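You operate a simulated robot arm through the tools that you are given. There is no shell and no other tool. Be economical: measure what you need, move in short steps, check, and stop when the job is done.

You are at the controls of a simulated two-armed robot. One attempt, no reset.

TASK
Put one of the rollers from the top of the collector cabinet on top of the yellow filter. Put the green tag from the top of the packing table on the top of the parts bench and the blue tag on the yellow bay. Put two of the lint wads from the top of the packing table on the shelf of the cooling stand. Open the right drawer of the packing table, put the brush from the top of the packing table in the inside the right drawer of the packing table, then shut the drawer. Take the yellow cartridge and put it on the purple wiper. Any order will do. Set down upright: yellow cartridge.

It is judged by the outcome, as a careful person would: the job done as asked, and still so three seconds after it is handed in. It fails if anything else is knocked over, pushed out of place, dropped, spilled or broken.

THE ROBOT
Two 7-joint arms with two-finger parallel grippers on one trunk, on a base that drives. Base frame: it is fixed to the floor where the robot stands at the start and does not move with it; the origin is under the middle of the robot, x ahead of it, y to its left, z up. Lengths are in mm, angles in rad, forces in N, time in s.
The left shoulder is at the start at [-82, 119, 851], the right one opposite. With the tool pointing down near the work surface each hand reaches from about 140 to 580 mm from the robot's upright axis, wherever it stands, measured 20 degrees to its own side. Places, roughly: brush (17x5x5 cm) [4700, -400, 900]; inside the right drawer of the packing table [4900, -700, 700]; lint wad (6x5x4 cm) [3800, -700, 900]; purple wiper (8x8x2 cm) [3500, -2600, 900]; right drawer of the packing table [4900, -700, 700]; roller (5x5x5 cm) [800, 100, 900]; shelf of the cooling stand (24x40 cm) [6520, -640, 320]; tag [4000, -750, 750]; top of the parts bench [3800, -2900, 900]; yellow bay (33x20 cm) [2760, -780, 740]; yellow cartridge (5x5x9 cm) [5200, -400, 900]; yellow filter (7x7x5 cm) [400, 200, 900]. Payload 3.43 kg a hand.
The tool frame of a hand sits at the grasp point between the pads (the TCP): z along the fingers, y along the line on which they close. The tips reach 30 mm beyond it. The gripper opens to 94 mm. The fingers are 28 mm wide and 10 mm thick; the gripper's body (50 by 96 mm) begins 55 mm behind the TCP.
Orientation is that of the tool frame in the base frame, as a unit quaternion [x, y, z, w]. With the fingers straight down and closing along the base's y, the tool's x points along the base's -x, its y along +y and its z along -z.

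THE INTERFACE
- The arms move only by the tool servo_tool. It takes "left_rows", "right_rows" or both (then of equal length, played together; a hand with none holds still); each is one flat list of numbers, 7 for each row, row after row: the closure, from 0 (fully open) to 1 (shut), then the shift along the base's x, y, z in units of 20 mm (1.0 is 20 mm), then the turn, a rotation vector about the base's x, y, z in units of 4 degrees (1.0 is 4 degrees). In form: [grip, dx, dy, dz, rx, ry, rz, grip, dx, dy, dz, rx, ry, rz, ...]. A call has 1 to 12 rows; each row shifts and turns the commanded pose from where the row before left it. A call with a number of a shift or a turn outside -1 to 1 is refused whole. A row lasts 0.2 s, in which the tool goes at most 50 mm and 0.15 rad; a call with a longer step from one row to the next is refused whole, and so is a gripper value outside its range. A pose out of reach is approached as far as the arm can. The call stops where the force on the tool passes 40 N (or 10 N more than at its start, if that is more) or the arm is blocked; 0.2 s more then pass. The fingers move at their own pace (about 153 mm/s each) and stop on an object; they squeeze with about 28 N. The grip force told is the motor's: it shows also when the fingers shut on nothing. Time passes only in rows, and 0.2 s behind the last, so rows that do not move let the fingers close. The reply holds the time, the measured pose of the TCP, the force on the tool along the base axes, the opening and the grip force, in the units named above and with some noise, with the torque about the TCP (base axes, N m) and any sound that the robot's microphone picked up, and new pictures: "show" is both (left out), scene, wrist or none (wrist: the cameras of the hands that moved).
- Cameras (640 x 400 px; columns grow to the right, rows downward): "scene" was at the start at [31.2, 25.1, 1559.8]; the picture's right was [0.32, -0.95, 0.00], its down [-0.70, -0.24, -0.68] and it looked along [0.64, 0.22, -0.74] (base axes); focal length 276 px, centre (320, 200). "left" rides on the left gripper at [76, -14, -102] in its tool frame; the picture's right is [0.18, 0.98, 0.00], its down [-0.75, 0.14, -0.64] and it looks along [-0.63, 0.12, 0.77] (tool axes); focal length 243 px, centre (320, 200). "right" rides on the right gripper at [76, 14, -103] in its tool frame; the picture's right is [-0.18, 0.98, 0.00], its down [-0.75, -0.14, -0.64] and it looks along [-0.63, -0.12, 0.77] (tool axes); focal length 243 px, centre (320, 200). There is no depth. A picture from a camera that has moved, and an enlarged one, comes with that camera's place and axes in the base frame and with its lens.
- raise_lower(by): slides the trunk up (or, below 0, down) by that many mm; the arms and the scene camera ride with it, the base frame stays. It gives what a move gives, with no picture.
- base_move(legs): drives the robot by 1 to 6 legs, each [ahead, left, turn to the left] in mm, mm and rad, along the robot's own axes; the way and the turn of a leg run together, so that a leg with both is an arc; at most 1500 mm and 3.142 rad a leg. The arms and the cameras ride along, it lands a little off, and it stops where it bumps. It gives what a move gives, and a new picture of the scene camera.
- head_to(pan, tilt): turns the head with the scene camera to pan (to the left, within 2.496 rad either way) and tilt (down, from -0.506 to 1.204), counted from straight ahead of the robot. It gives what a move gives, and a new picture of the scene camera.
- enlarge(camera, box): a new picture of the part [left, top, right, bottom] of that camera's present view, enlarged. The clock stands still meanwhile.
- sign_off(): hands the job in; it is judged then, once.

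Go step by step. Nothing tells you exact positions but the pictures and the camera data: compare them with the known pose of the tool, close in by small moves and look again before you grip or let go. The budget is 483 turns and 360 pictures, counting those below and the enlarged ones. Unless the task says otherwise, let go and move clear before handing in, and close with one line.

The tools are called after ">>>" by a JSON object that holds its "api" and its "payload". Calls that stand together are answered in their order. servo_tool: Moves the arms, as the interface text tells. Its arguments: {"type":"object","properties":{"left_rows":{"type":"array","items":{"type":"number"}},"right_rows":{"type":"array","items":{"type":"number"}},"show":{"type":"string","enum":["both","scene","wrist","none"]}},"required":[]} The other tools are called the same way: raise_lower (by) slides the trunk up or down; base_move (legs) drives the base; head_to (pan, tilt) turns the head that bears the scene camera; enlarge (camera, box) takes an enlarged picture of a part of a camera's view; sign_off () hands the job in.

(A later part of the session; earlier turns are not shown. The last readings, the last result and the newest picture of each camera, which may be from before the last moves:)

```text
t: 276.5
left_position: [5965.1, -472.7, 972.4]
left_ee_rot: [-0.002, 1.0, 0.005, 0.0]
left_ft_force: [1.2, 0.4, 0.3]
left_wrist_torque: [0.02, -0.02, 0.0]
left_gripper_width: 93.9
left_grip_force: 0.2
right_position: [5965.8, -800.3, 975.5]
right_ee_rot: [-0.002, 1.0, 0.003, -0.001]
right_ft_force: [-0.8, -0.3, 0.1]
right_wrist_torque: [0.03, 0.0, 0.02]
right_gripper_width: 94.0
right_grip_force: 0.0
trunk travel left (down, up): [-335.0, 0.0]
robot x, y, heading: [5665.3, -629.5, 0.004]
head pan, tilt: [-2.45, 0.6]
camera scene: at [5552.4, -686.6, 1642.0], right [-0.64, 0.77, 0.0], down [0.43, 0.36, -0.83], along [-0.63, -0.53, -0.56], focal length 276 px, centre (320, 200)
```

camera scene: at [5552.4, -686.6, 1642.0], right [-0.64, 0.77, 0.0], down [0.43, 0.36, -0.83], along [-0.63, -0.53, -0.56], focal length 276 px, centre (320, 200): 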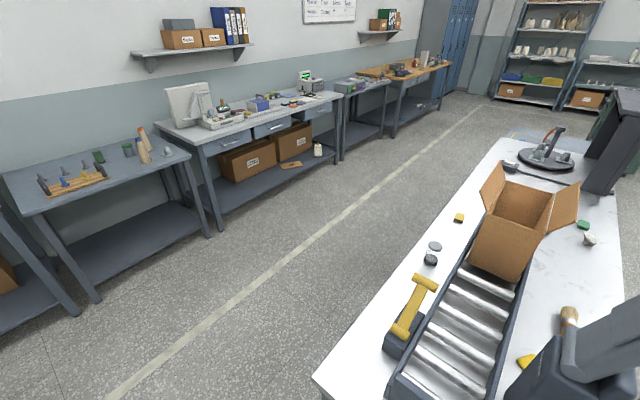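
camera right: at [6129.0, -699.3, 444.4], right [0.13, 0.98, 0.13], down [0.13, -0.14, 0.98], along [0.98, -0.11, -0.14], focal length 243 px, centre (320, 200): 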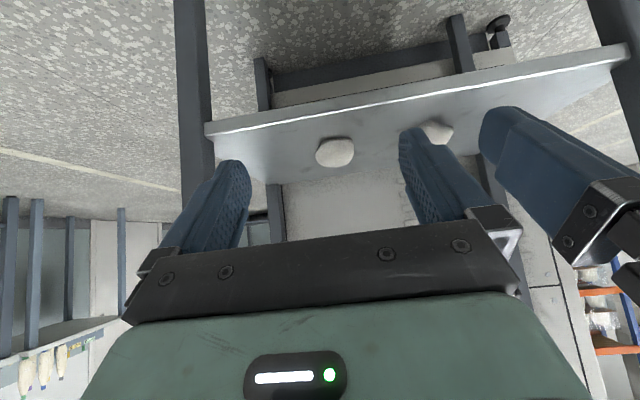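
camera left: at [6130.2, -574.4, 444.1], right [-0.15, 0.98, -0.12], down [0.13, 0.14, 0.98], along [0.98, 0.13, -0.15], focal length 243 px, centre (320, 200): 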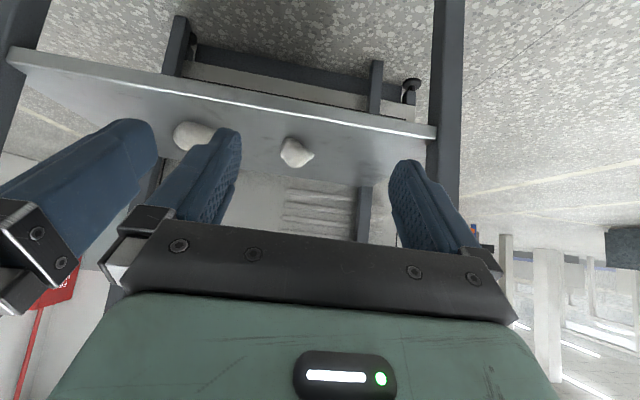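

>>> {"api": "base_move", "payload": {"legs": [[0, 0, 3.137]]}}

>>> {"api": "head_to", "payload": {"pan": -0.2, "tilt": 0.8}}

>>> {"api": "enlarge", "payload": {"camera": "scene", "box": [220, 120, 480, 340]}}

```text
t: 284.1
left_position: [5356.9, -768.3, 971.8]
left_ee_rot: [1.0, -0.026, 0.0, 0.006]
left_ft_force: [-1.0, 0.3, 0.5]
left_wrist_torque: [0.0, 0.0, 0.0]
left_gripper_width: 94.1
left_grip_force: 0.0
right_position: [5374.2, -441.6, 974.5]
right_ee_rot: [1.0, -0.026, 0.001, 0.003]
right_ft_force: [-0.1, 0.1, -0.2]
right_wrist_torque: [-0.02, 0.02, 0.02]
right_gripper_width: 93.9
right_grip_force: 0.1
trunk travel left (down, up): [-335.0, 0.0]
robot x, y, heading: [5666.7, -629.3, 3.09]
head pan, tilt: [-2.45, 0.6]
camera scene: at [5780.6, -579.0, 1642.0], right [0.6, -0.8, 0.0], down [-0.45, -0.34, -0.83], along [0.66, 0.49, -0.56], focal length 276 px, centre (320, 200)
```

scene: 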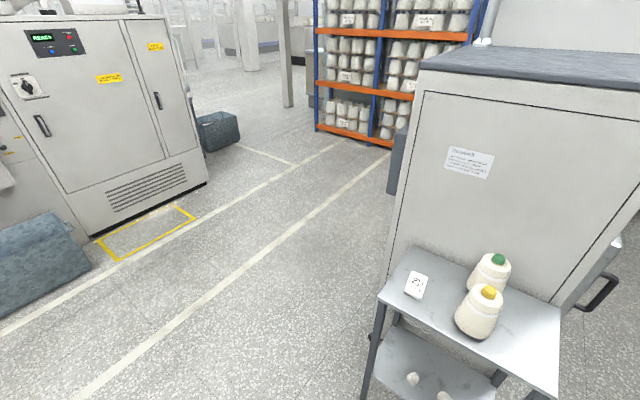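

```text
t: 286.2
left_position: [5356.2, -767.8, 972.3]
left_ee_rot: [1.0, -0.026, -0.001, 0.005]
left_ft_force: [-0.8, 0.4, -0.2]
left_wrist_torque: [-0.02, -0.02, 0.03]
left_gripper_width: 93.8
left_grip_force: 0.0
right_position: [5373.9, -442.3, 976.3]
right_ee_rot: [1.0, -0.026, 0.001, 0.002]
right_ft_force: [-0.3, 0.4, 0.8]
right_wrist_torque: [-0.03, 0.03, -0.01]
right_gripper_width: 94.1
right_grip_force: 0.0
trunk travel left (down, up): [-335.0, 0.0]
robot x, y, heading: [5664.4, -628.3, 3.093]
head pan, tilt: [-0.201, 0.799]
camera scene: at [5631.6, -611.8, 1625.1], right [0.25, 0.97, 0.0], down [0.69, -0.18, -0.7], along [-0.68, 0.17, -0.72], focal length 276 px, centre (320, 200)
```

scene: 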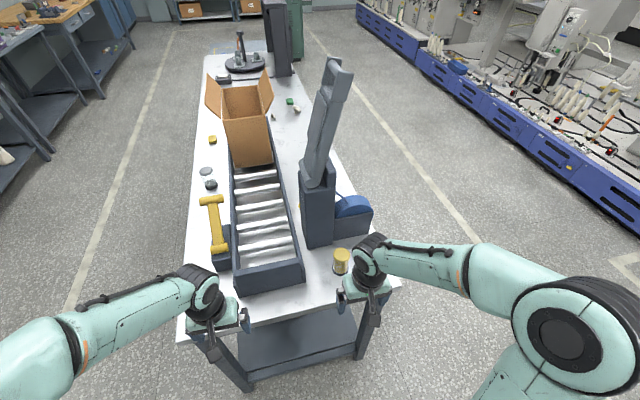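

```text
1.82 times, centred on (350, 230) of scene
camera zoom: at [5631.6, -611.8, 1625.1], right [0.25, 0.97, 0.0], down [0.69, -0.18, -0.7], along [-0.68, 0.17, -0.72], focal length 502 px, centre (266, 146)
```

zoom: 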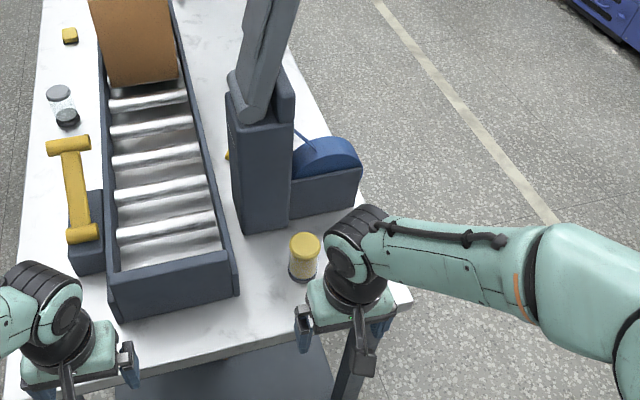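

>>> {"api": "servo_tool", "payload": {"right_rows": [0, 0, 0, 1, 0, 0, 0, 0, 0, 0, 1, 0, 0, 0, 0, -1, 0, 1, 0, 0, 0, 0, -1, 0, 0.5, 0, 0, 0, 0, -1, 0, 0, 0, 0, 0, 0, -1, 0, 0, 0, 0, 0, 0, -1, 0, 0, 0, 0, 0, 0, -1, 0, 0, 0, 0, 0, 0, -1, 0, 0, 0, 0, 0], "show": "both"}}

```text
t: 288.2
left_position: [5355.5, -768.1, 972.6]
left_ee_rot: [1.0, -0.026, 0.0, 0.005]
left_ft_force: [0.0, 0.3, -0.6]
left_wrist_torque: [-0.01, 0.0, 0.02]
left_gripper_width: 93.8
left_grip_force: 0.0
right_position: [5232.9, -441.5, 1045.2]
right_ee_rot: [1.0, -0.026, 0.001, 0.003]
right_ft_force: [-0.1, -0.1, 0.1]
right_wrist_torque: [0.0, 0.02, -0.01]
right_gripper_width: 94.0
right_grip_force: 0.1
trunk travel left (down, up): [-335.0, 0.0]
robot x, y, heading: [5665.0, -629.6, 3.095]
head pan, tilt: [-0.201, 0.799]
camera scene: at [5630.9, -612.0, 1625.1], right [0.25, 0.97, 0.0], down [0.69, -0.18, -0.7], along [-0.68, 0.17, -0.72], focal length 276 px, centre (320, 200)
camera right: at [5306.9, -460.0, 1147.4], right [-0.24, -0.97, 0.0], down [-0.75, 0.18, 0.64], along [-0.62, 0.15, -0.77], focal length 243 px, centre (320, 200)
```

scene: 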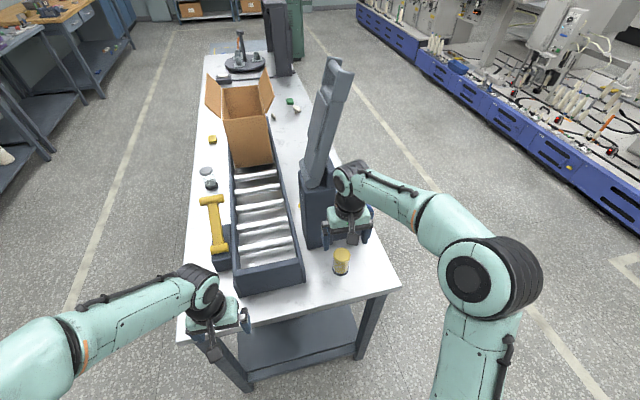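
right: 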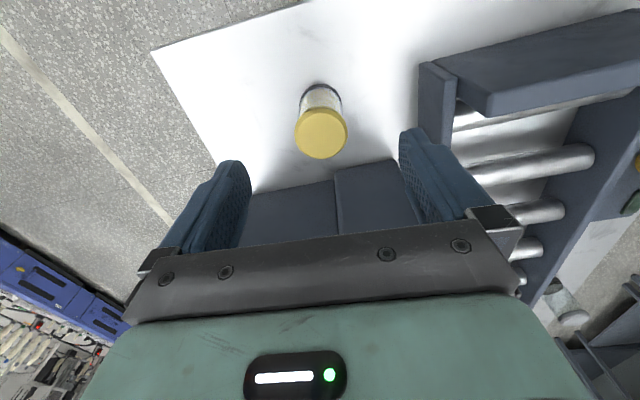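

>>> {"api": "servo_tool", "payload": {"right_rows": [0, -0.6, 0.05, -1, 0, 0, 0, 0, 0, 0, -1, 0, 0, 0, 0, 0, 0, -1, 0, 0, 0, 0, 0, 0, -1, 0, 0, 0, 0, 0, 0, -1, 0, 0, 0, 0, 0, 0, -1, 0, 0, 0], "show": "both"}}

```text
t: 289.6
left_position: [5356.8, -769.3, 972.2]
left_ee_rot: [1.0, -0.026, 0.0, 0.005]
left_ft_force: [0.3, 0.7, 0.2]
left_wrist_torque: [0.0, 0.0, -0.05]
left_gripper_width: 94.0
left_grip_force: 0.1
right_position: [5221.7, -438.6, 924.6]
right_ee_rot: [1.0, -0.026, 0.001, 0.003]
right_ft_force: [-0.2, 0.6, -0.3]
right_wrist_torque: [0.03, -0.03, -0.02]
right_gripper_width: 93.9
right_grip_force: 0.1
trunk travel left (down, up): [-335.0, 0.0]
robot x, y, heading: [5663.7, -627.7, 3.093]
head pan, tilt: [-0.201, 0.799]
camera scene: at [5631.3, -611.9, 1625.1], right [0.25, 0.97, 0.0], down [0.69, -0.18, -0.7], along [-0.68, 0.17, -0.72], focal length 276 px, centre (320, 200)
camera right: at [5296.0, -458.6, 1025.7], right [-0.24, -0.97, 0.0], down [-0.75, 0.18, 0.64], along [-0.62, 0.15, -0.77], focal length 243 px, centre (320, 200)
```

scene: 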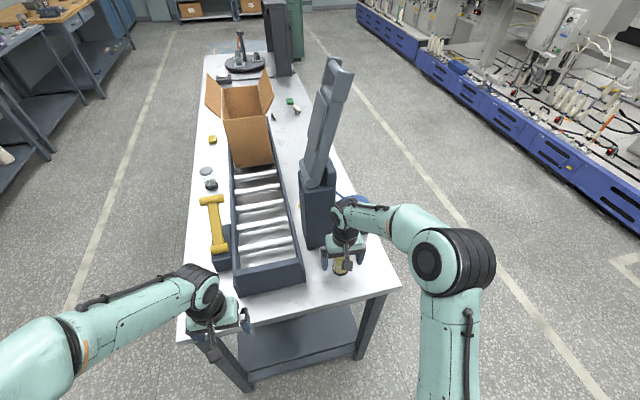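
right: 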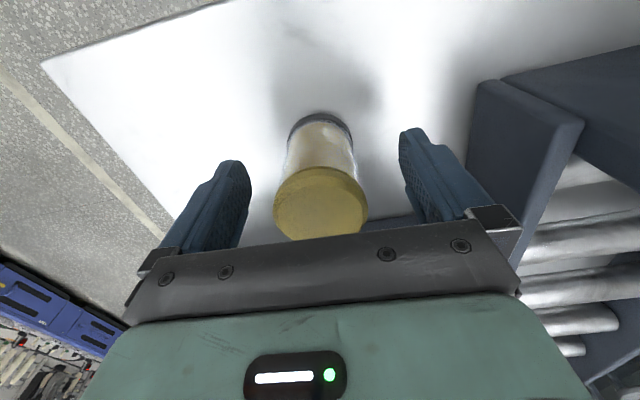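

>>> {"api": "servo_tool", "payload": {"right_rows": [0, 0.4, -0.1, -0.3, 0, 0, 0, 0.4, 0, 0, 0, 0, 0, 0, 1, 0, 0, 0, 0, 0, 0, 1, 0, 0, 0, 0, 0, 0, 1, 0, 0, 0, 0, 0, 0], "show": "wrist"}}

```text
t: 290.8
left_position: [5355.8, -767.8, 972.5]
left_ee_rot: [1.0, -0.026, 0.0, 0.005]
left_ft_force: [0.4, -0.2, -0.5]
left_wrist_torque: [0.02, -0.04, -0.03]
left_gripper_width: 94.0
left_grip_force: 0.0
right_position: [5230.3, -442.7, 919.7]
right_ee_rot: [1.0, -0.027, 0.001, 0.002]
right_ft_force: [0.4, 0.7, -0.5]
right_wrist_torque: [0.0, 0.03, -0.01]
right_gripper_width: 47.4
right_grip_force: 28.3
trunk travel left (down, up): [-335.0, 0.0]
robot x, y, heading: [5665.6, -625.6, 3.088]
head pan, tilt: [-0.201, 0.799]
camera right: at [5304.4, -461.6, 1020.3], right [-0.24, -0.97, 0.0], down [-0.75, 0.18, 0.64], along [-0.62, 0.15, -0.77], focal length 243 px, centre (320, 200)
```

right: 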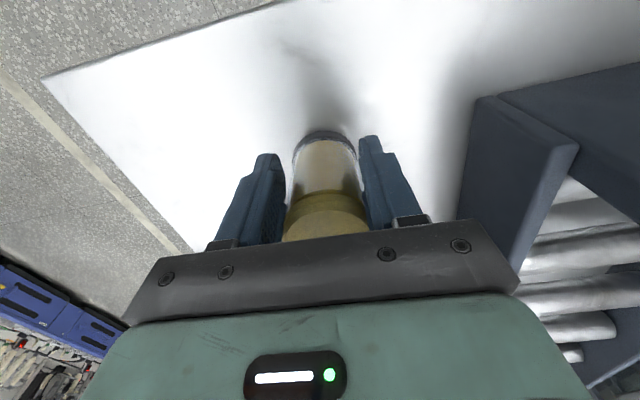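

>>> {"api": "servo_tool", "payload": {"right_rows": [1, 0, 0, 0.5, 0, 0, 0, 1, 0, 0, 1, 0, 0, 0, 1, 0, 0, 1, 0, 0, 0, 1, 0, 0, 1, 0, 0, 0, 1, 0, 0, 1, 0, 0, 0, 1, 0, 0, 1, 0, 0, 0, 1, 0.5, 0, 1, 0, 0, 0, 1, 1, 0, 1, 0, 0, 0, 1, 1, 0, 0.5, 0, 0, 0, 1, 1, 0, 0, 0, 0, 0, 1, 1, 0, 0, 0, 0, 0, 1, 1, 0, 0, 0, 0, 0], "show": "none"}}

>>> {"api": "base_move", "payload": {"legs": [[0, -860, 0.04], [900, 0, 0], [750, 0, 0], [0, 0, 1.57]]}}

```text
t: 293.4
left_position: [5357.4, -769.0, 971.0]
left_ee_rot: [1.0, -0.027, 0.0, 0.006]
left_ft_force: [-0.5, 0.5, 0.5]
left_wrist_torque: [-0.03, -0.03, 0.01]
left_gripper_width: 94.2
left_grip_force: 0.0
right_position: [5338.8, -441.7, 1080.1]
right_ee_rot: [1.0, -0.026, 0.001, 0.003]
right_ft_force: [0.5, 0.1, -1.2]
right_wrist_torque: [-0.02, -0.03, 0.01]
right_gripper_width: 46.7
right_grip_force: 28.2
trunk travel left (down, up): [-335.0, 0.0]
robot x, y, heading: [5666.6, -627.0, 3.086]
head pan, tilt: [-0.201, 0.799]
```

```text
t: 313.2
left_position: [4209.8, -22.7, 971.9]
left_ee_rot: [0.716, 0.698, 0.004, 0.005]
left_ft_force: [1.1, 0.5, 1.0]
left_wrist_torque: [-0.01, 0.0, 0.01]
left_gripper_width: 93.9
left_grip_force: 0.1
right_position: [3883.1, -48.2, 1080.2]
right_ee_rot: [0.716, 0.698, 0.002, 0.002]
right_ft_force: [-0.5, -0.5, 0.0]
right_wrist_torque: [0.0, 0.0, -0.01]
right_gripper_width: 0.0
right_grip_force: 27.3
trunk travel left (down, up): [-335.0, 0.0]
robot x, y, heading: [4063.3, 282.1, -1.594]
head pan, tilt: [-0.201, 0.799]
camera scene: at [4046.0, 248.1, 1625.1], right [-0.97, 0.22, 0.0], down [0.16, 0.7, -0.7], along [-0.16, -0.68, -0.72], focal length 276 px, centre (320, 200)
```

scene: 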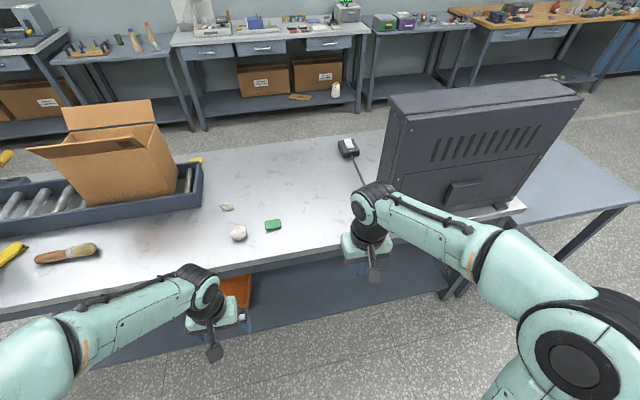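

The cartridge slipped out on the way, so I'll look for it along the path.

>>> {"api": "head_to", "payload": {"pan": 1.7, "tilt": 0.6}}

>>> {"api": "head_to", "payload": {"pan": 2.2, "tilt": 0.8}}

```text
t: 315.1
left_position: [4210.5, -21.5, 971.6]
left_ee_rot: [0.717, 0.697, 0.004, 0.004]
left_ft_force: [-0.4, -0.5, -0.4]
left_wrist_torque: [0.02, -0.02, 0.01]
left_gripper_width: 93.9
left_grip_force: 0.2
right_position: [3883.6, -47.8, 1080.8]
right_ee_rot: [0.716, 0.698, 0.003, 0.002]
right_ft_force: [0.6, 0.8, -0.7]
right_wrist_torque: [-0.03, -0.01, -0.03]
right_gripper_width: 0.0
right_grip_force: 28.1
trunk travel left (down, up): [-335.0, 0.0]
robot x, y, heading: [4061.8, 282.3, -1.596]
head pan, tilt: [1.7, 0.6]
camera scene: at [4151.9, 336.0, 1642.0], right [0.1, -0.99, 0.0], down [-0.56, -0.06, -0.83], along [0.82, 0.09, -0.56], focal length 276 px, centre (320, 200)
```

scene: 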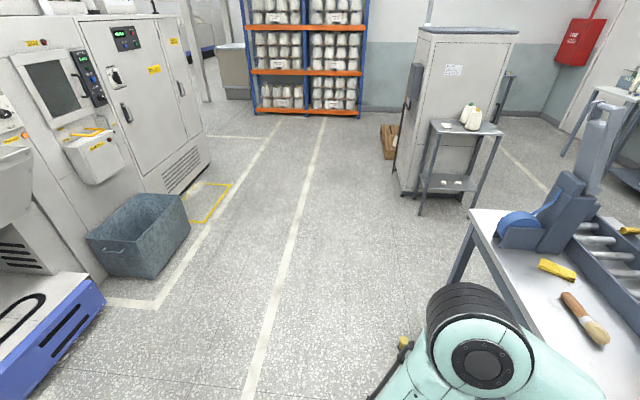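

```text
t: 316.1
left_position: [4211.0, -21.1, 973.1]
left_ee_rot: [0.717, 0.698, 0.003, 0.004]
left_ft_force: [0.1, -0.4, 0.5]
left_wrist_torque: [-0.01, 0.03, -0.04]
left_gripper_width: 94.1
left_grip_force: 0.1
right_position: [3884.3, -48.0, 1079.9]
right_ee_rot: [0.716, 0.698, 0.002, 0.001]
right_ft_force: [-0.5, 0.2, 0.5]
right_wrist_torque: [-0.03, -0.01, -0.03]
right_gripper_width: 0.0
right_grip_force: 27.7
trunk travel left (down, up): [-335.0, 0.0]
robot x, y, heading: [4060.9, 279.6, -1.597]
head pan, tilt: [2.201, 0.799]
camera scene: at [4130.4, 372.6, 1625.1], right [0.57, -0.82, 0.0], down [-0.59, -0.41, -0.7], along [0.57, 0.4, -0.72], focal length 276 px, centre (320, 200)
```

scene: 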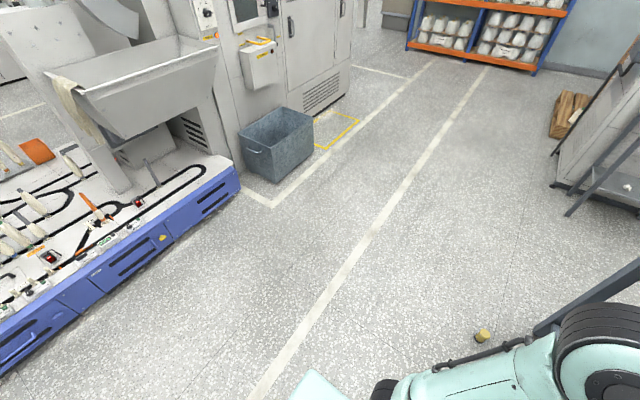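

>>> {"api": "enlarge", "payload": {"camera": "scene", "box": [450, 310, 520, 360]}}

```text
8.00 times, centred on (485, 335) of scene
camera zoom: at [4130.4, 372.6, 1625.1], right [0.57, -0.82, 0.0], down [-0.59, -0.41, -0.7], along [0.57, 0.4, -0.72], focal length 2208 px, centre (-1000, -880)
```

zoom: 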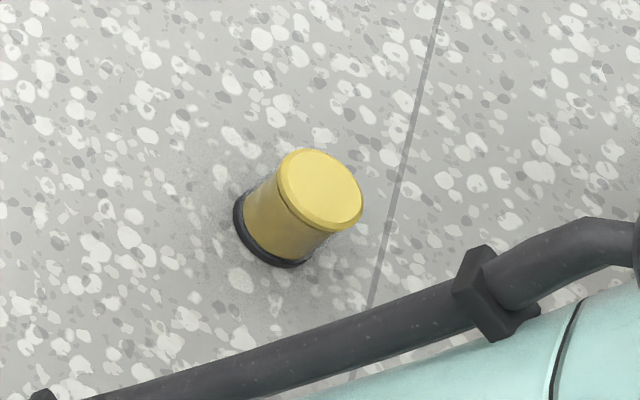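

The cartridge is standing upright and intact on the floor at about (5052,-51). I'll pick up the green tag here first with the left hand, then fetch the cartridge.

>>> {"api": "base_move", "payload": {"legs": [[250, -60, 0.025]]}}

>>> {"api": "head_to", "payload": {"pan": 0.0, "tilt": 0.8}}

>>> {"api": "enlarge", "payload": {"camera": "left", "box": [0, 0, 640, 400]}}

```text
t: 317.9
left_position: [4155.1, -266.0, 971.9]
left_ee_rot: [0.707, 0.707, 0.004, 0.005]
left_ft_force: [-0.4, 0.0, -1.0]
left_wrist_torque: [0.03, -0.01, 0.01]
left_gripper_width: 94.0
left_grip_force: 0.0
right_position: [3829.4, -299.8, 1078.8]
right_ee_rot: [0.707, 0.707, 0.003, 0.001]
right_ft_force: [-0.3, -0.9, -0.3]
right_wrist_torque: [-0.03, 0.02, 0.0]
right_gripper_width: 0.0
right_grip_force: 27.9
trunk travel left (down, up): [-335.0, 0.0]
robot x, y, heading: [3998.1, 32.7, -1.567]
head pan, tilt: [2.201, 0.799]
camera scene: at [4065.3, 125.8, 1624.8], right [0.59, -0.81, 0.0], down [-0.58, -0.42, -0.7], along [0.56, 0.41, -0.72], focal length 276 px, centre (320, 200)
```

scene: 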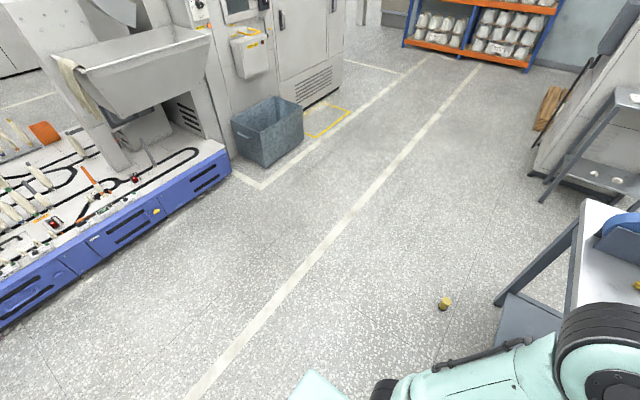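

```text
t: 320.0
left_position: [4156.5, -265.9, 972.5]
left_ee_rot: [0.708, 0.707, 0.004, 0.004]
left_ft_force: [-0.1, 0.6, 0.4]
left_wrist_torque: [0.01, -0.01, -0.03]
left_gripper_width: 94.0
left_grip_force: 0.0
right_position: [3829.1, -302.1, 1079.9]
right_ee_rot: [0.708, 0.706, 0.003, 0.002]
right_ft_force: [-0.6, -0.5, 0.6]
right_wrist_torque: [0.01, 0.0, -0.03]
right_gripper_width: 0.3
right_grip_force: 28.1
trunk travel left (down, up): [-335.0, 0.0]
robot x, y, heading: [4000.2, 32.9, -1.573]
head pan, tilt: [0.0, 0.799]
camera scene: at [4000.4, -2.9, 1625.1], right [-1.0, 0.0, 0.0], down [0.0, 0.72, -0.7], along [0.0, -0.7, -0.72], focal length 276 px, centre (320, 200)
```

scene: 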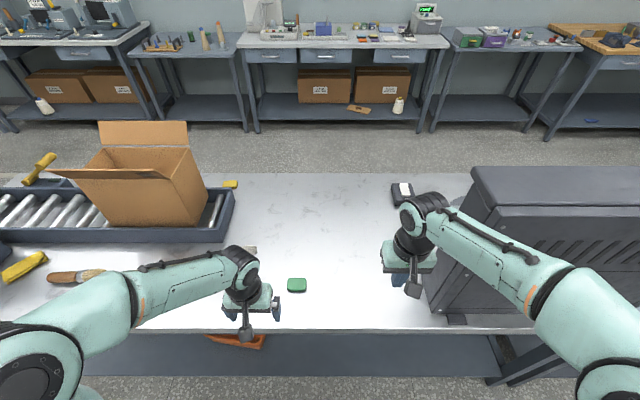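

```text
1.00 times, centred on (320, 200) of left (not enlarged: the box is as wide or as high as the picture)
camera zoom: at [4140.1, -190.7, 1075.9], right [0.98, 0.18, 0.01], down [0.13, -0.75, 0.64], along [0.13, -0.63, -0.77], focal length 243 px, centre (320, 200)
```

zoom: 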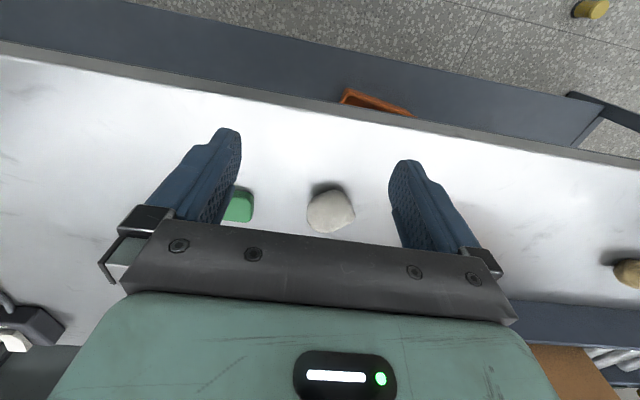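

>>> {"api": "servo_tool", "payload": {"left_rows": [0, -0.75, -1, 0, 0, 0, 0, 0, -0.75, -1, 0, 0, 0, 0, 0, -0.75, -1, 0, 0, 0, 0, 0, -0.75, -1, 0, 0, 0, 0, 0, -0.75, -1, 0, 0, 0, 0, 0, -0.75, -1.0, 0, 0, 0, 0, 0, 0, 0, -1, 0, 0, 0], "show": "wrist"}}

```text
t: 321.6
left_position: [4064.4, -386.2, 952.2]
left_ee_rot: [0.708, 0.706, 0.003, 0.003]
left_ft_force: [-0.9, 1.1, 0.3]
left_wrist_torque: [-0.04, 0.02, 0.0]
left_gripper_width: 93.9
left_grip_force: 0.1
right_position: [3830.2, -301.4, 1080.1]
right_ee_rot: [0.708, 0.706, 0.002, 0.001]
right_ft_force: [-0.1, 0.3, 0.3]
right_wrist_torque: [0.01, -0.02, 0.03]
right_gripper_width: 0.0
right_grip_force: 27.8
trunk travel left (down, up): [-335.0, 0.0]
robot x, y, heading: [3999.1, 33.2, -1.569]
head pan, tilt: [0.0, 0.799]
camera left: at [4048.8, -310.5, 1055.0], right [0.98, 0.18, 0.01], down [0.13, -0.75, 0.64], along [0.13, -0.63, -0.77], focal length 243 px, centre (320, 200)
```

left: 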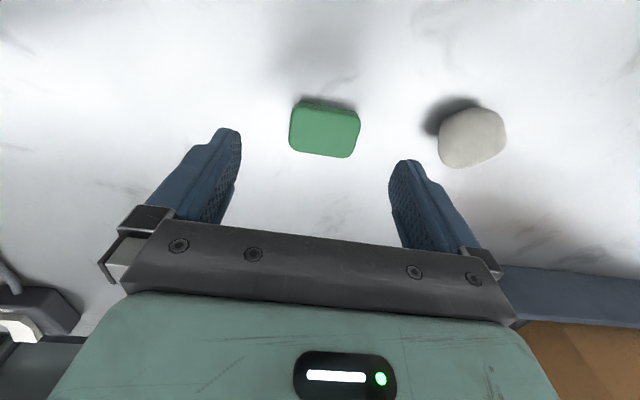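

>>> {"api": "servo_tool", "payload": {"left_rows": [0, 0.3, -0.15, -1, 0, 0, 0, 0, 0, 0, -1, 0, 0, 0, 0, 0, 0, -0.9, 0, 0, 0, 0, 0, 0, -0.2, 0, 0, 0, 0, 0, 0, 0, 0, 0, 0], "show": "wrist"}}

```text
t: 322.8
left_position: [4071.7, -390.6, 890.6]
left_ee_rot: [0.708, 0.706, 0.004, 0.004]
left_ft_force: [-0.8, 0.8, -0.3]
left_wrist_torque: [-0.02, 0.02, -0.01]
left_gripper_width: 93.9
left_grip_force: 0.0
right_position: [3829.6, -301.5, 1080.1]
right_ee_rot: [0.708, 0.706, 0.003, 0.001]
right_ft_force: [-0.9, 0.5, 0.0]
right_wrist_torque: [-0.01, -0.01, -0.01]
right_gripper_width: 0.0
right_grip_force: 28.1
trunk travel left (down, up): [-335.0, 0.0]
robot x, y, heading: [4000.9, 32.2, -1.571]
head pan, tilt: [0.0, 0.799]
camera left: at [4055.7, -313.6, 993.7], right [0.98, 0.18, 0.01], down [0.13, -0.75, 0.64], along [0.13, -0.63, -0.77], focal length 243 px, centre (320, 200)
```

left: 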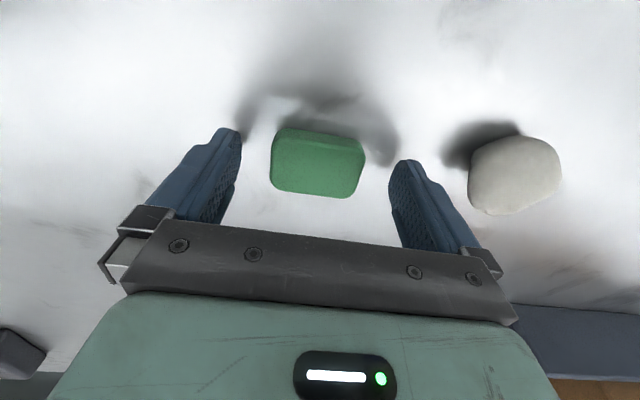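

>>> {"api": "servo_tool", "payload": {"left_rows": [0, 0, 0, -0.1, 0, 0, 0, 0.4, 0, 0, 0, 0, 0, 0, 1, 0, 0, 0, 0, 0, 0, 1, 0, 0, 0, 0, 0, 0, 1, 0, 0, 0, 0, 0, 0, 1, 0, 0, 1, 0, 0, 0, 1, 0, 0, 1, 0, 0, 0, 1, 0, 0, 1, 0, 0, 0, 1, 0, 0, 1, 0, 0, 0, 1, 0, 0, 1, 0, 0, 0, 1, 0, 0, 1, 0, 0, 0], "show": "wrist"}}

```text
t: 325.2
left_position: [4071.2, -391.0, 1008.9]
left_ee_rot: [0.708, 0.706, 0.004, 0.004]
left_ft_force: [0.0, 0.1, -0.5]
left_wrist_torque: [-0.02, -0.01, 0.02]
left_gripper_width: 56.4
left_grip_force: 28.4
right_position: [3829.4, -301.7, 1080.4]
right_ee_rot: [0.708, 0.706, 0.003, 0.002]
right_ft_force: [-0.3, -0.6, 0.9]
right_wrist_torque: [0.0, 0.06, 0.02]
right_gripper_width: 0.0
right_grip_force: 28.1
trunk travel left (down, up): [-335.0, 0.0]
robot x, y, heading: [4001.7, 36.4, -1.573]
head pan, tilt: [0.0, 0.799]
camera left: at [4055.4, -313.6, 1113.0], right [0.98, 0.18, 0.01], down [0.13, -0.75, 0.64], along [0.13, -0.63, -0.77], focal length 243 px, centre (320, 200)
```

left: 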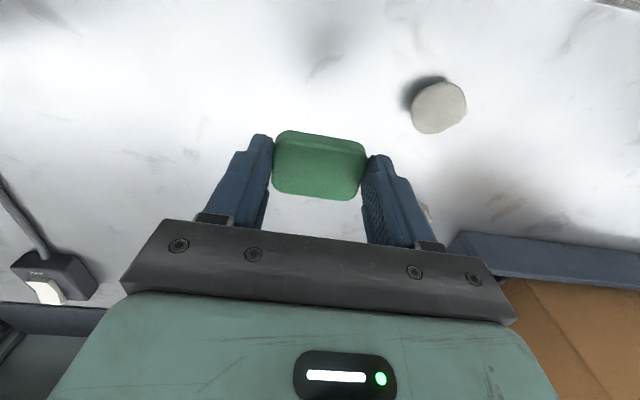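

>>> {"api": "base_move", "payload": {"legs": [[-250, 0, 0]]}}

>>> {"api": "base_move", "payload": {"legs": [[0, 600, 0], [0, 580, 0]]}}

>>> {"api": "head_to", "payload": {"pan": -0.1, "tilt": 1.1}}

```text
t: 327.0
left_position: [4070.9, -143.4, 1008.6]
left_ee_rot: [0.707, 0.707, 0.005, 0.004]
left_ft_force: [-0.1, 0.5, 0.7]
left_wrist_torque: [0.03, -0.01, 0.0]
left_gripper_width: 56.8
left_grip_force: 28.0
right_position: [3829.4, -55.5, 1079.9]
right_ee_rot: [0.707, 0.707, 0.001, 0.002]
right_ft_force: [-0.5, -1.0, 1.0]
right_wrist_torque: [0.02, 0.0, -0.01]
right_gripper_width: 0.0
right_grip_force: 27.8
trunk travel left (down, up): [-335.0, 0.0]
robot x, y, heading: [3995.3, 283.6, -1.566]
head pan, tilt: [0.0, 0.799]
camera scene: at [4000.0, 244.4, 1625.3], right [-1.0, 0.0, 0.0], down [0.0, 0.72, -0.7], along [0.0, -0.7, -0.72], focal length 276 px, centre (320, 200)
```

scene: 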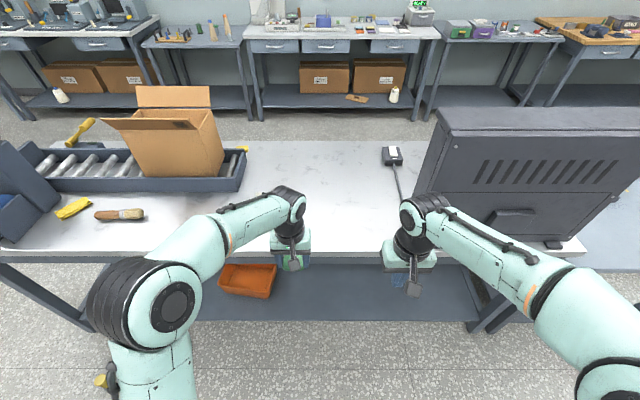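

```text
t: 337.8
left_position: [5230.9, -146.1, 1008.4]
left_ee_rot: [0.71, 0.704, 0.004, 0.004]
left_ft_force: [-1.4, -0.5, 0.0]
left_wrist_torque: [-0.02, -0.01, -0.01]
left_gripper_width: 56.9
left_grip_force: 27.9
right_position: [4989.6, -56.0, 1080.1]
right_ee_rot: [0.712, 0.702, 0.003, 0.001]
right_ft_force: [-1.0, -1.3, 0.3]
right_wrist_torque: [0.03, 0.02, -0.01]
right_gripper_width: 0.3
right_grip_force: 27.9
trunk travel left (down, up): [-335.0, 0.0]
robot x, y, heading: [5161.8, 275.9, -1.582]
head pan, tilt: [0.0, 0.799]
camera scene: at [5164.0, 241.6, 1625.1], right [-1.0, 0.01, 0.0], down [0.01, 0.72, -0.7], along [-0.01, -0.7, -0.72], focal length 276 px, centre (320, 200)
```

scene: 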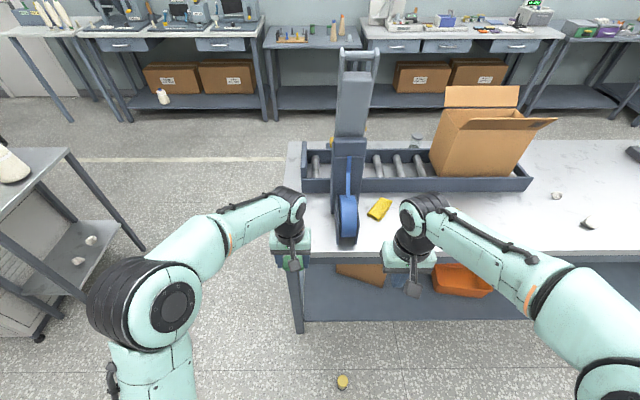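

```text
t: 338.6
left_position: [5230.2, -146.0, 1008.9]
left_ee_rot: [0.71, 0.704, 0.005, 0.004]
left_ft_force: [-0.1, 0.4, -0.1]
left_wrist_torque: [0.03, 0.03, 0.02]
left_gripper_width: 56.7
left_grip_force: 28.2
right_position: [4989.2, -55.1, 1078.5]
right_ee_rot: [0.712, 0.702, 0.003, 0.001]
right_ft_force: [-0.2, 0.3, -0.4]
right_wrist_torque: [0.02, 0.02, 0.02]
right_gripper_width: 0.1
right_grip_force: 28.2
trunk travel left (down, up): [-335.0, 0.0]
robot x, y, heading: [5164.1, 278.0, -1.58]
head pan, tilt: [-0.099, 1.1]
camera scene: at [5157.8, 259.5, 1603.4], right [-0.99, 0.11, 0.0], down [0.1, 0.89, -0.45], along [-0.05, -0.45, -0.89], focal length 276 px, centre (320, 200)
```

scene: 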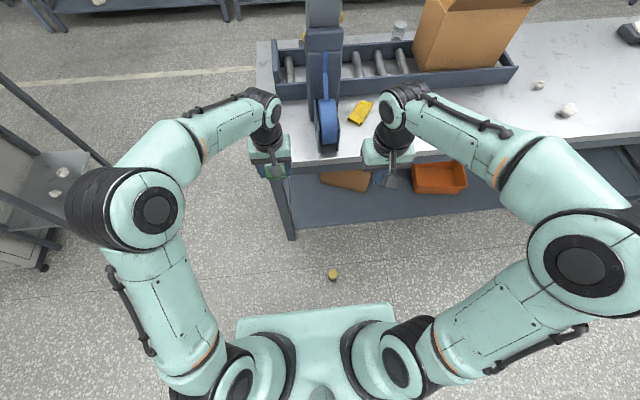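

>>> {"api": "raise_lower", "payload": {"by": -335}}

>>> {"api": "servo_tool", "payload": {"right_rows": [0, 1, 0.1, -1, 0, 0, 0, 0, 1, 0.1, -1, 0, 0, 0, 0, 1, 0.1, -1, 0, 0, 0, 0, 0.2, 0, -1, 0, 0, 0, 0, 0, 0, -1, 0, 0, 0, 0, 0, 0, -1, 0, 0, 0, 0, 0, 0, -1, 0, 0, 0, 0, 0, 0, -1, 0, 0, 0, 0, 0, 0, -1, 0, 0, 0, 0, 0, 0, -1, 0, 0, 0, 0, 0, 0, -1, 0, 0, 0, 0, 0, 0, -1, 0, 0, 0], "show": "none"}}

>>> {"api": "servo_tool", "payload": {"right_rows": [0, 0, 0, -1, 0, 0, 0, 0, 0, 0, -1, 0, 0, 0, 0, 0, 0, -1, 0, 0, 0, 0, 0, 0, -1, 0, 0, 0, 0, 0, 0, -1, 0, 0, 0, 0, 0, 0, -1, 0, 0, 0, 0, 0, 0, -1, 0, 0, 0, 0, 0, 0, -1, 0, 0, 0, 0, 0, 0, -1, 0, 0, 0, 0, 0, 0, -1, 0, 0, 0], "show": "wrist"}}

```text
t: 341.9
left_position: [5231.3, -147.4, 674.1]
left_ee_rot: [0.711, 0.703, 0.004, 0.003]
left_ft_force: [1.1, -0.3, -1.0]
left_wrist_torque: [0.02, 0.02, 0.0]
left_gripper_width: 56.5
left_grip_force: 27.7
right_position: [4990.5, -55.5, 744.6]
right_ee_rot: [0.712, 0.703, 0.002, 0.002]
right_ft_force: [0.0, -0.1, 0.6]
right_wrist_torque: [0.02, 0.0, 0.01]
right_gripper_width: 0.2
right_grip_force: 27.8
trunk travel left (down, up): [0.0, 335.0]
robot x, y, heading: [5164.5, 280.5, -1.583]
head pan, tilt: [-0.099, 1.1]
```

```text
t: 344.5
left_position: [5229.4, -146.7, 673.1]
left_ee_rot: [0.711, 0.703, 0.004, 0.004]
left_ft_force: [0.1, 0.7, 0.1]
left_wrist_torque: [-0.03, 0.02, 0.0]
left_gripper_width: 56.7
left_grip_force: 28.2
right_position: [5053.4, -48.8, 504.5]
right_ee_rot: [0.712, 0.703, 0.003, 0.002]
right_ft_force: [-0.2, -0.3, 0.1]
right_wrist_torque: [0.01, 0.01, 0.01]
right_gripper_width: 94.0
right_grip_force: 0.0
trunk travel left (down, up): [0.0, 335.0]
robot x, y, heading: [5166.0, 275.8, -1.584]
head pan, tilt: [-0.099, 1.1]
```

```text
t: 346.7
left_position: [5231.4, -145.8, 673.6]
left_ee_rot: [0.711, 0.703, 0.004, 0.004]
left_ft_force: [-0.2, -0.3, -0.9]
left_wrist_torque: [-0.03, -0.03, 0.01]
left_gripper_width: 56.7
left_grip_force: 27.7
right_position: [5053.3, -48.7, 303.3]
right_ee_rot: [0.712, 0.703, 0.002, 0.001]
right_ft_force: [0.0, 0.2, -0.1]
right_wrist_torque: [0.01, 0.01, 0.03]
right_gripper_width: 93.9
right_grip_force: 0.0
trunk travel left (down, up): [0.0, 335.0]
robot x, y, heading: [5163.4, 281.2, -1.584]
head pan, tilt: [-0.099, 1.1]
camera right: at [5067.7, 25.1, 405.2], right [0.98, -0.2, 0.01], down [-0.15, -0.75, 0.64], along [-0.12, -0.63, -0.77], focal length 243 px, centre (320, 200)
```

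right: 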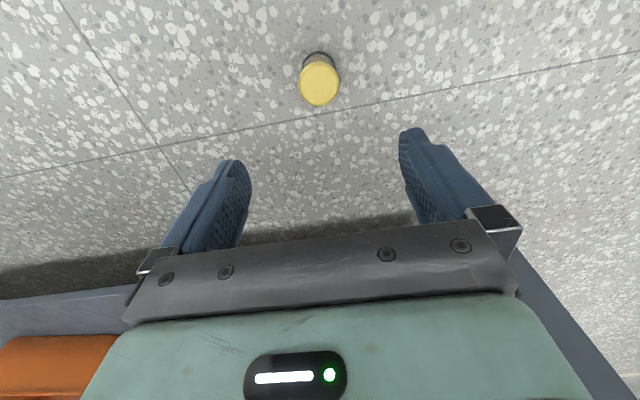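

>>> {"api": "servo_tool", "payload": {"right_rows": [0, -0.05, -0.35, -1, 0, 0, 0, 0, 0, 0, -1, 0, 0, 0, 0, 0, 0, -1, 0, 0, 0, 0, 0, 0, -1, 0, 0, 0, 0, 0, 0, -1, 0, 0, 0, 0, 0, 0, -1, 0, 0, 0, 0, 0, 0, -1, 0, 0, 0, 0, 0, 0, -1, 0, 0, 0], "show": "wrist"}}

```text
t: 348.5
left_position: [5230.0, -146.6, 673.5]
left_ee_rot: [0.711, 0.704, 0.004, 0.004]
left_ft_force: [0.0, -0.4, -0.6]
left_wrist_torque: [0.01, 0.0, 0.01]
left_gripper_width: 56.7
left_grip_force: 27.9
right_position: [5052.4, -55.9, 144.1]
right_ee_rot: [0.711, 0.703, 0.002, 0.001]
right_ft_force: [-0.4, 0.2, -0.1]
right_wrist_torque: [-0.03, -0.02, 0.01]
right_gripper_width: 93.9
right_grip_force: 0.1
trunk travel left (down, up): [0.0, 335.0]
robot x, y, heading: [5161.5, 279.0, -1.582]
head pan, tilt: [-0.099, 1.1]
camera right: at [5066.1, 18.9, 246.1], right [0.98, -0.19, 0.01], down [-0.15, -0.75, 0.64], along [-0.12, -0.63, -0.77], focal length 243 px, centre (320, 200)
```

right: 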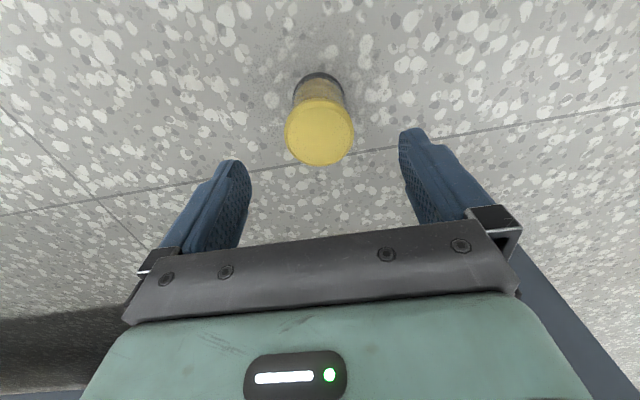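

>>> {"api": "servo_tool", "payload": {"right_rows": [0, 0, 0.25, -1, 0, 0, 0, 0, 0, 0, -1, 0, 0, 0, 0, 0, 0, -1, 0, 0, 0, 0, 0, 0, -1, 0, 0, 0, 0, 0, 0, -1, 0, 0, 0, 0, 0, 0, 0, 0, 0, 0], "show": "wrist"}}

```text
t: 349.9
left_position: [5230.6, -146.2, 674.0]
left_ee_rot: [0.71, 0.704, 0.004, 0.004]
left_ft_force: [0.4, -0.1, -0.5]
left_wrist_torque: [0.0, 0.0, 0.02]
left_gripper_width: 56.7
left_grip_force: 28.1
right_position: [5052.2, -51.5, 43.8]
right_ee_rot: [0.712, 0.702, 0.002, 0.002]
right_ft_force: [-0.3, 0.0, -0.3]
right_wrist_torque: [0.0, 0.01, 0.02]
right_gripper_width: 93.7
right_grip_force: 0.0
trunk travel left (down, up): [0.0, 335.0]
robot x, y, heading: [5163.2, 278.1, -1.576]
head pan, tilt: [-0.099, 1.1]
camera right: at [5066.5, 23.4, 145.2], right [0.98, -0.2, 0.0], down [-0.15, -0.75, 0.64], along [-0.12, -0.63, -0.77], focal length 243 px, centre (320, 200)
```

right: 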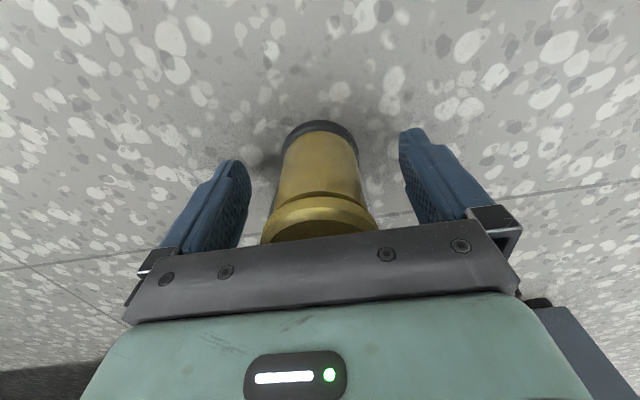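

>>> {"api": "servo_tool", "payload": {"right_rows": [0.4, 0, 0, 0, 0, 0, 0, 1, 0, 0, 0, 0, 0, 0, 1, 0, 0, 0, 0, 0, 0, 1, 0, 0, 0, 0, 0, 0, 1, 0, 0, 0.5, 0, 0, 0, 1, 0, 0, 1, 0, 0, 0, 1, 0, 0, 1, 0, 0, 0, 1, 0, 0, 0, 0, 0, 0, 1, 0, 0, 0, 0, 0, 0, 1, 0, 0, 0, 0, 0, 0, 1, 0, 0, 0, 0, 0, 0], "show": "wrist"}}

```text
t: 352.3
left_position: [5231.2, -146.4, 673.8]
left_ee_rot: [0.711, 0.703, 0.004, 0.004]
left_ft_force: [-0.5, -1.1, -0.5]
left_wrist_torque: [-0.01, 0.04, 0.01]
left_gripper_width: 56.6
left_grip_force: 28.3
right_position: [5053.4, -50.7, 93.5]
right_ee_rot: [0.711, 0.703, 0.003, 0.001]
right_ft_force: [-0.1, -0.8, -0.5]
right_wrist_torque: [-0.01, 0.0, 0.02]
right_gripper_width: 51.9
right_grip_force: 28.4
trunk travel left (down, up): [0.0, 335.0]
robot x, y, heading: [5165.7, 277.3, -1.577]
head pan, tilt: [-0.099, 1.1]
camera right: at [5067.2, 23.5, 195.5], right [0.98, -0.2, 0.0], down [-0.15, -0.75, 0.64], along [-0.12, -0.63, -0.77], focal length 243 px, centre (320, 200)
```

right: 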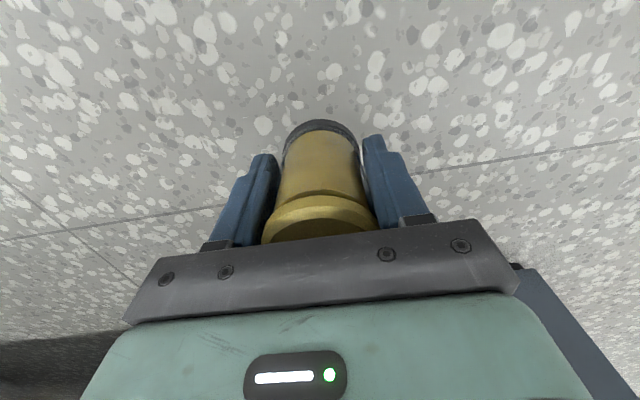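

>>> {"api": "servo_tool", "payload": {"right_rows": [1, 0, 0, 1, 0, 0, 0, 1, 0, 0, 1, 0, 0, 0, 1, 0, 0, 1, 0, 0, 0, 1, 0, 0, 1, 0, 0, 0, 1, 0, 0, 1, 0, 0, 0, 1, 0, 0, 1, 0, 0, 0, 1, 0, 0, 1, 0, 0, 0, 1, 0, 0, 1, 0, 0, 0, 1, 0, 0, 1, 0, 0, 0, 1, 0, 0, 1, 0, 0, 0, 1, 0, 0, 1, 0, 0, 0, 1, 0, 0, 1, 0, 0, 0], "show": "none"}}

>>> {"api": "raise_lower", "payload": {"by": 335}}

>>> {"api": "servo_tool", "payload": {"right_rows": [1, 0, 0, 1, 0, 0, 0, 1, 0, 0, 1, 0, 0, 0, 1, 0, 0, 1, 0, 0, 0, 1, 0, 0, 1, 0, 0, 0, 1, 0, 0, 1, 0, 0, 0, 1, 0, 0, 1, 0, 0, 0, 1, 0, 0, 1, 0, 0, 0, 1, 0, 0, 1, 0, 0, 0, 1, 0, 0, 1, 0, 0, 0, 1, 0, 0, 1, 0, 0, 0, 1, 0, 0, 1, 0, 0, 0, 1, 0, 0, 1, 0, 0, 0], "show": "wrist"}}

```text
t: 354.9
left_position: [5230.8, -145.9, 674.0]
left_ee_rot: [0.711, 0.703, 0.003, 0.004]
left_ft_force: [-0.9, 0.5, -0.3]
left_wrist_torque: [0.0, -0.04, -0.02]
left_gripper_width: 56.7
left_grip_force: 27.1
right_position: [5052.9, -50.3, 334.4]
right_ee_rot: [0.711, 0.703, 0.003, 0.001]
right_ft_force: [-0.9, 0.4, -1.5]
right_wrist_torque: [0.02, 0.02, -0.01]
right_gripper_width: 51.9
right_grip_force: 28.4
trunk travel left (down, up): [0.0, 335.0]
robot x, y, heading: [5163.5, 277.9, -1.579]
head pan, tilt: [-0.099, 1.1]
```

```text
t: 358.2
left_position: [5231.6, -145.6, 1009.5]
left_ee_rot: [0.711, 0.703, 0.005, 0.004]
left_ft_force: [0.1, 1.0, -1.0]
left_wrist_torque: [0.02, 0.01, 0.03]
left_gripper_width: 56.8
left_grip_force: 28.1
right_position: [5053.6, -50.7, 669.5]
right_ee_rot: [0.712, 0.702, 0.002, 0.001]
right_ft_force: [0.6, -0.2, -1.9]
right_wrist_torque: [0.03, 0.0, 0.02]
right_gripper_width: 51.6
right_grip_force: 28.0
trunk travel left (down, up): [-335.0, 0.0]
robot x, y, heading: [5167.2, 279.0, -1.58]
head pan, tilt: [-0.099, 1.1]
```

```text
t: 360.8
left_position: [5229.4, -147.0, 1009.1]
left_ee_rot: [0.711, 0.703, 0.005, 0.004]
left_ft_force: [0.4, 0.4, -0.1]
left_wrist_torque: [-0.05, -0.02, -0.01]
left_gripper_width: 57.0
left_grip_force: 27.7
right_position: [5053.3, -51.5, 910.6]
right_ee_rot: [0.711, 0.703, 0.002, 0.001]
right_ft_force: [0.0, -0.7, -1.9]
right_wrist_torque: [0.02, 0.02, -0.03]
right_gripper_width: 51.5
right_grip_force: 27.7
trunk travel left (down, up): [-335.0, 0.0]
robot x, y, heading: [5165.2, 281.3, -1.583]
head pan, tilt: [-0.099, 1.1]
camera right: at [5066.4, 23.3, 1011.7], right [0.98, -0.2, 0.01], down [-0.15, -0.75, 0.64], along [-0.12, -0.63, -0.77], focal length 243 px, centre (320, 200)
```

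right: 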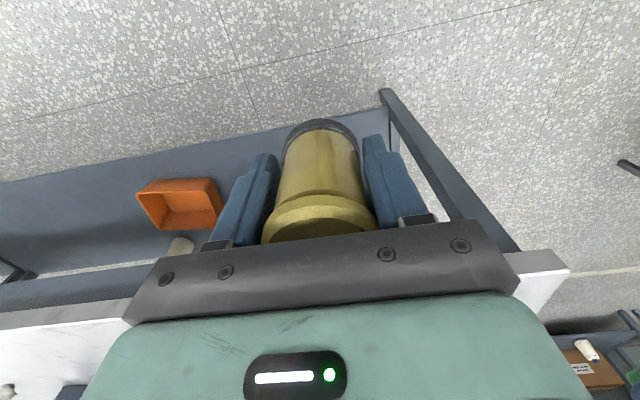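

>>> {"api": "base_move", "payload": {"legs": [[0, 340, 0]]}}

>>> {"api": "base_move", "payload": {"legs": [[0, 320, 0]]}}

>>> {"api": "base_move", "payload": {"legs": [[500, 0, 0]]}}

```text
t: 364.4
left_position: [5582.8, -147.0, 1008.4]
left_ee_rot: [0.708, 0.706, 0.004, 0.004]
left_ft_force: [0.5, -0.4, -0.7]
left_wrist_torque: [-0.02, 0.02, -0.01]
left_gripper_width: 56.7
left_grip_force: 28.2
right_position: [5404.0, -53.7, 908.9]
right_ee_rot: [0.709, 0.705, 0.003, 0.002]
right_ft_force: [0.8, 0.0, -2.0]
right_wrist_torque: [0.01, 0.0, 0.05]
right_gripper_width: 51.7
right_grip_force: 28.1
trunk travel left (down, up): [-335.0, 0.0]
robot x, y, heading: [5516.7, 278.9, -1.57]
head pan, tilt: [-0.099, 1.1]
camera scene: at [5506.1, 257.4, 1603.3], right [-0.99, 0.1, 0.0], down [0.09, 0.89, -0.45], along [-0.05, -0.45, -0.89], focal length 276 px, centre (320, 200)
```

scene: 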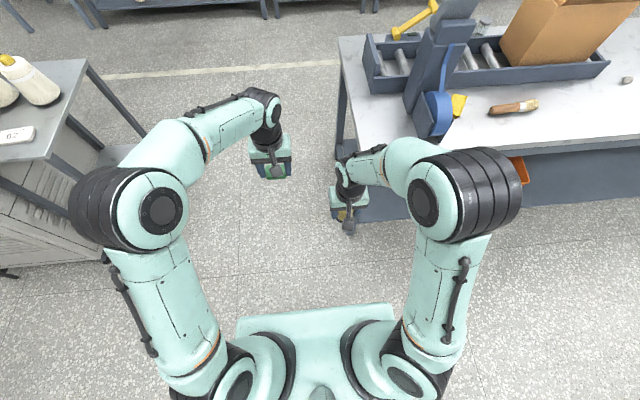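

```text
t: 367.8
left_position: [5901.2, -148.7, 1007.8]
left_ee_rot: [0.709, 0.706, 0.004, 0.004]
left_ft_force: [1.3, -0.3, -0.5]
left_wrist_torque: [0.0, 0.0, -0.02]
left_gripper_width: 56.6
left_grip_force: 27.8
right_position: [5723.8, -54.9, 909.2]
right_ee_rot: [0.709, 0.705, 0.003, 0.002]
right_ft_force: [0.3, -0.1, -1.1]
right_wrist_torque: [0.01, -0.03, -0.01]
right_gripper_width: 51.3
right_grip_force: 28.1
trunk travel left (down, up): [-335.0, 0.0]
robot x, y, heading: [5831.1, 274.3, -1.574]
head pan, tilt: [-0.099, 1.1]
camera scene: at [5826.0, 256.8, 1603.3], right [-0.99, 0.1, 0.0], down [0.09, 0.89, -0.45], along [-0.05, -0.45, -0.89], focal length 276 px, centre (320, 200)
```

scene: 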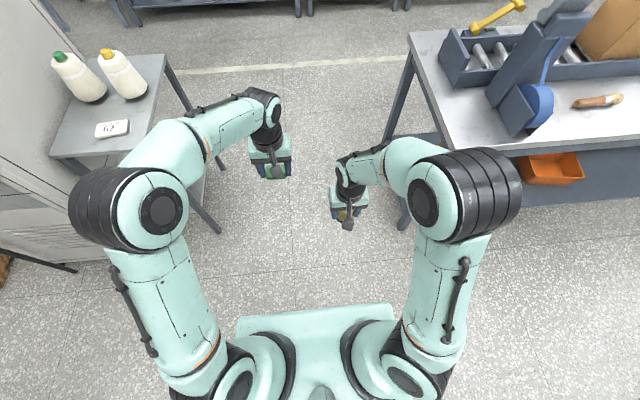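

```text
t: 370.7
left_position: [5893.0, -645.8, 1008.9]
left_ee_rot: [0.712, 0.702, 0.004, 0.004]
left_ft_force: [-0.2, -0.1, 0.3]
left_wrist_torque: [-0.01, -0.01, 0.01]
left_gripper_width: 56.6
left_grip_force: 27.9
right_position: [5717.3, -550.6, 909.5]
right_ee_rot: [0.712, 0.702, 0.002, 0.002]
right_ft_force: [-0.2, -0.2, -1.6]
right_wrist_torque: [0.0, -0.01, -0.03]
right_gripper_width: 51.1
right_grip_force: 28.5
trunk travel left (down, up): [-335.0, 0.0]
robot x, y, heading: [5829.4, -222.1, -1.585]
head pan, tilt: [-0.099, 1.1]
camera scene: at [5822.4, -240.0, 1603.2], right [-0.99, 0.11, 0.0], down [0.1, 0.89, -0.45], along [-0.05, -0.45, -0.89], focal length 276 px, centre (320, 200)
```

scene: 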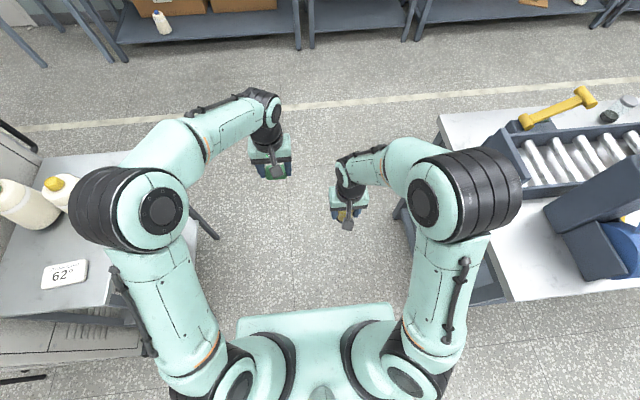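

>>> {"api": "enlarge", "payload": {"camera": "right", "box": [180, 80, 460, 260]}}

```text
2.22 times, centred on (320, 170) of right
camera zoom: at [5730.4, -475.9, 1011.1], right [0.98, -0.2, 0.0], down [-0.16, -0.75, 0.64], along [-0.12, -0.63, -0.77], focal length 539 px, centre (320, 267)
```

zoom: 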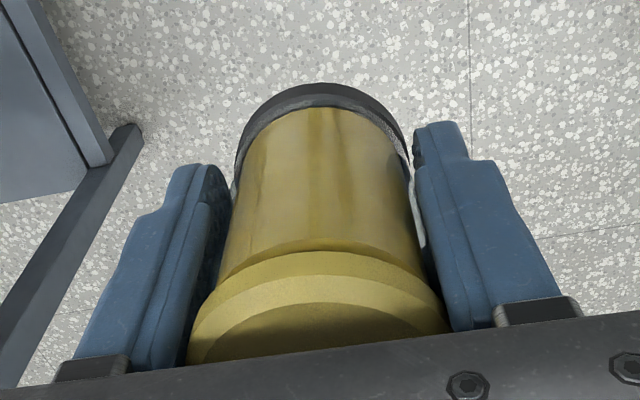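

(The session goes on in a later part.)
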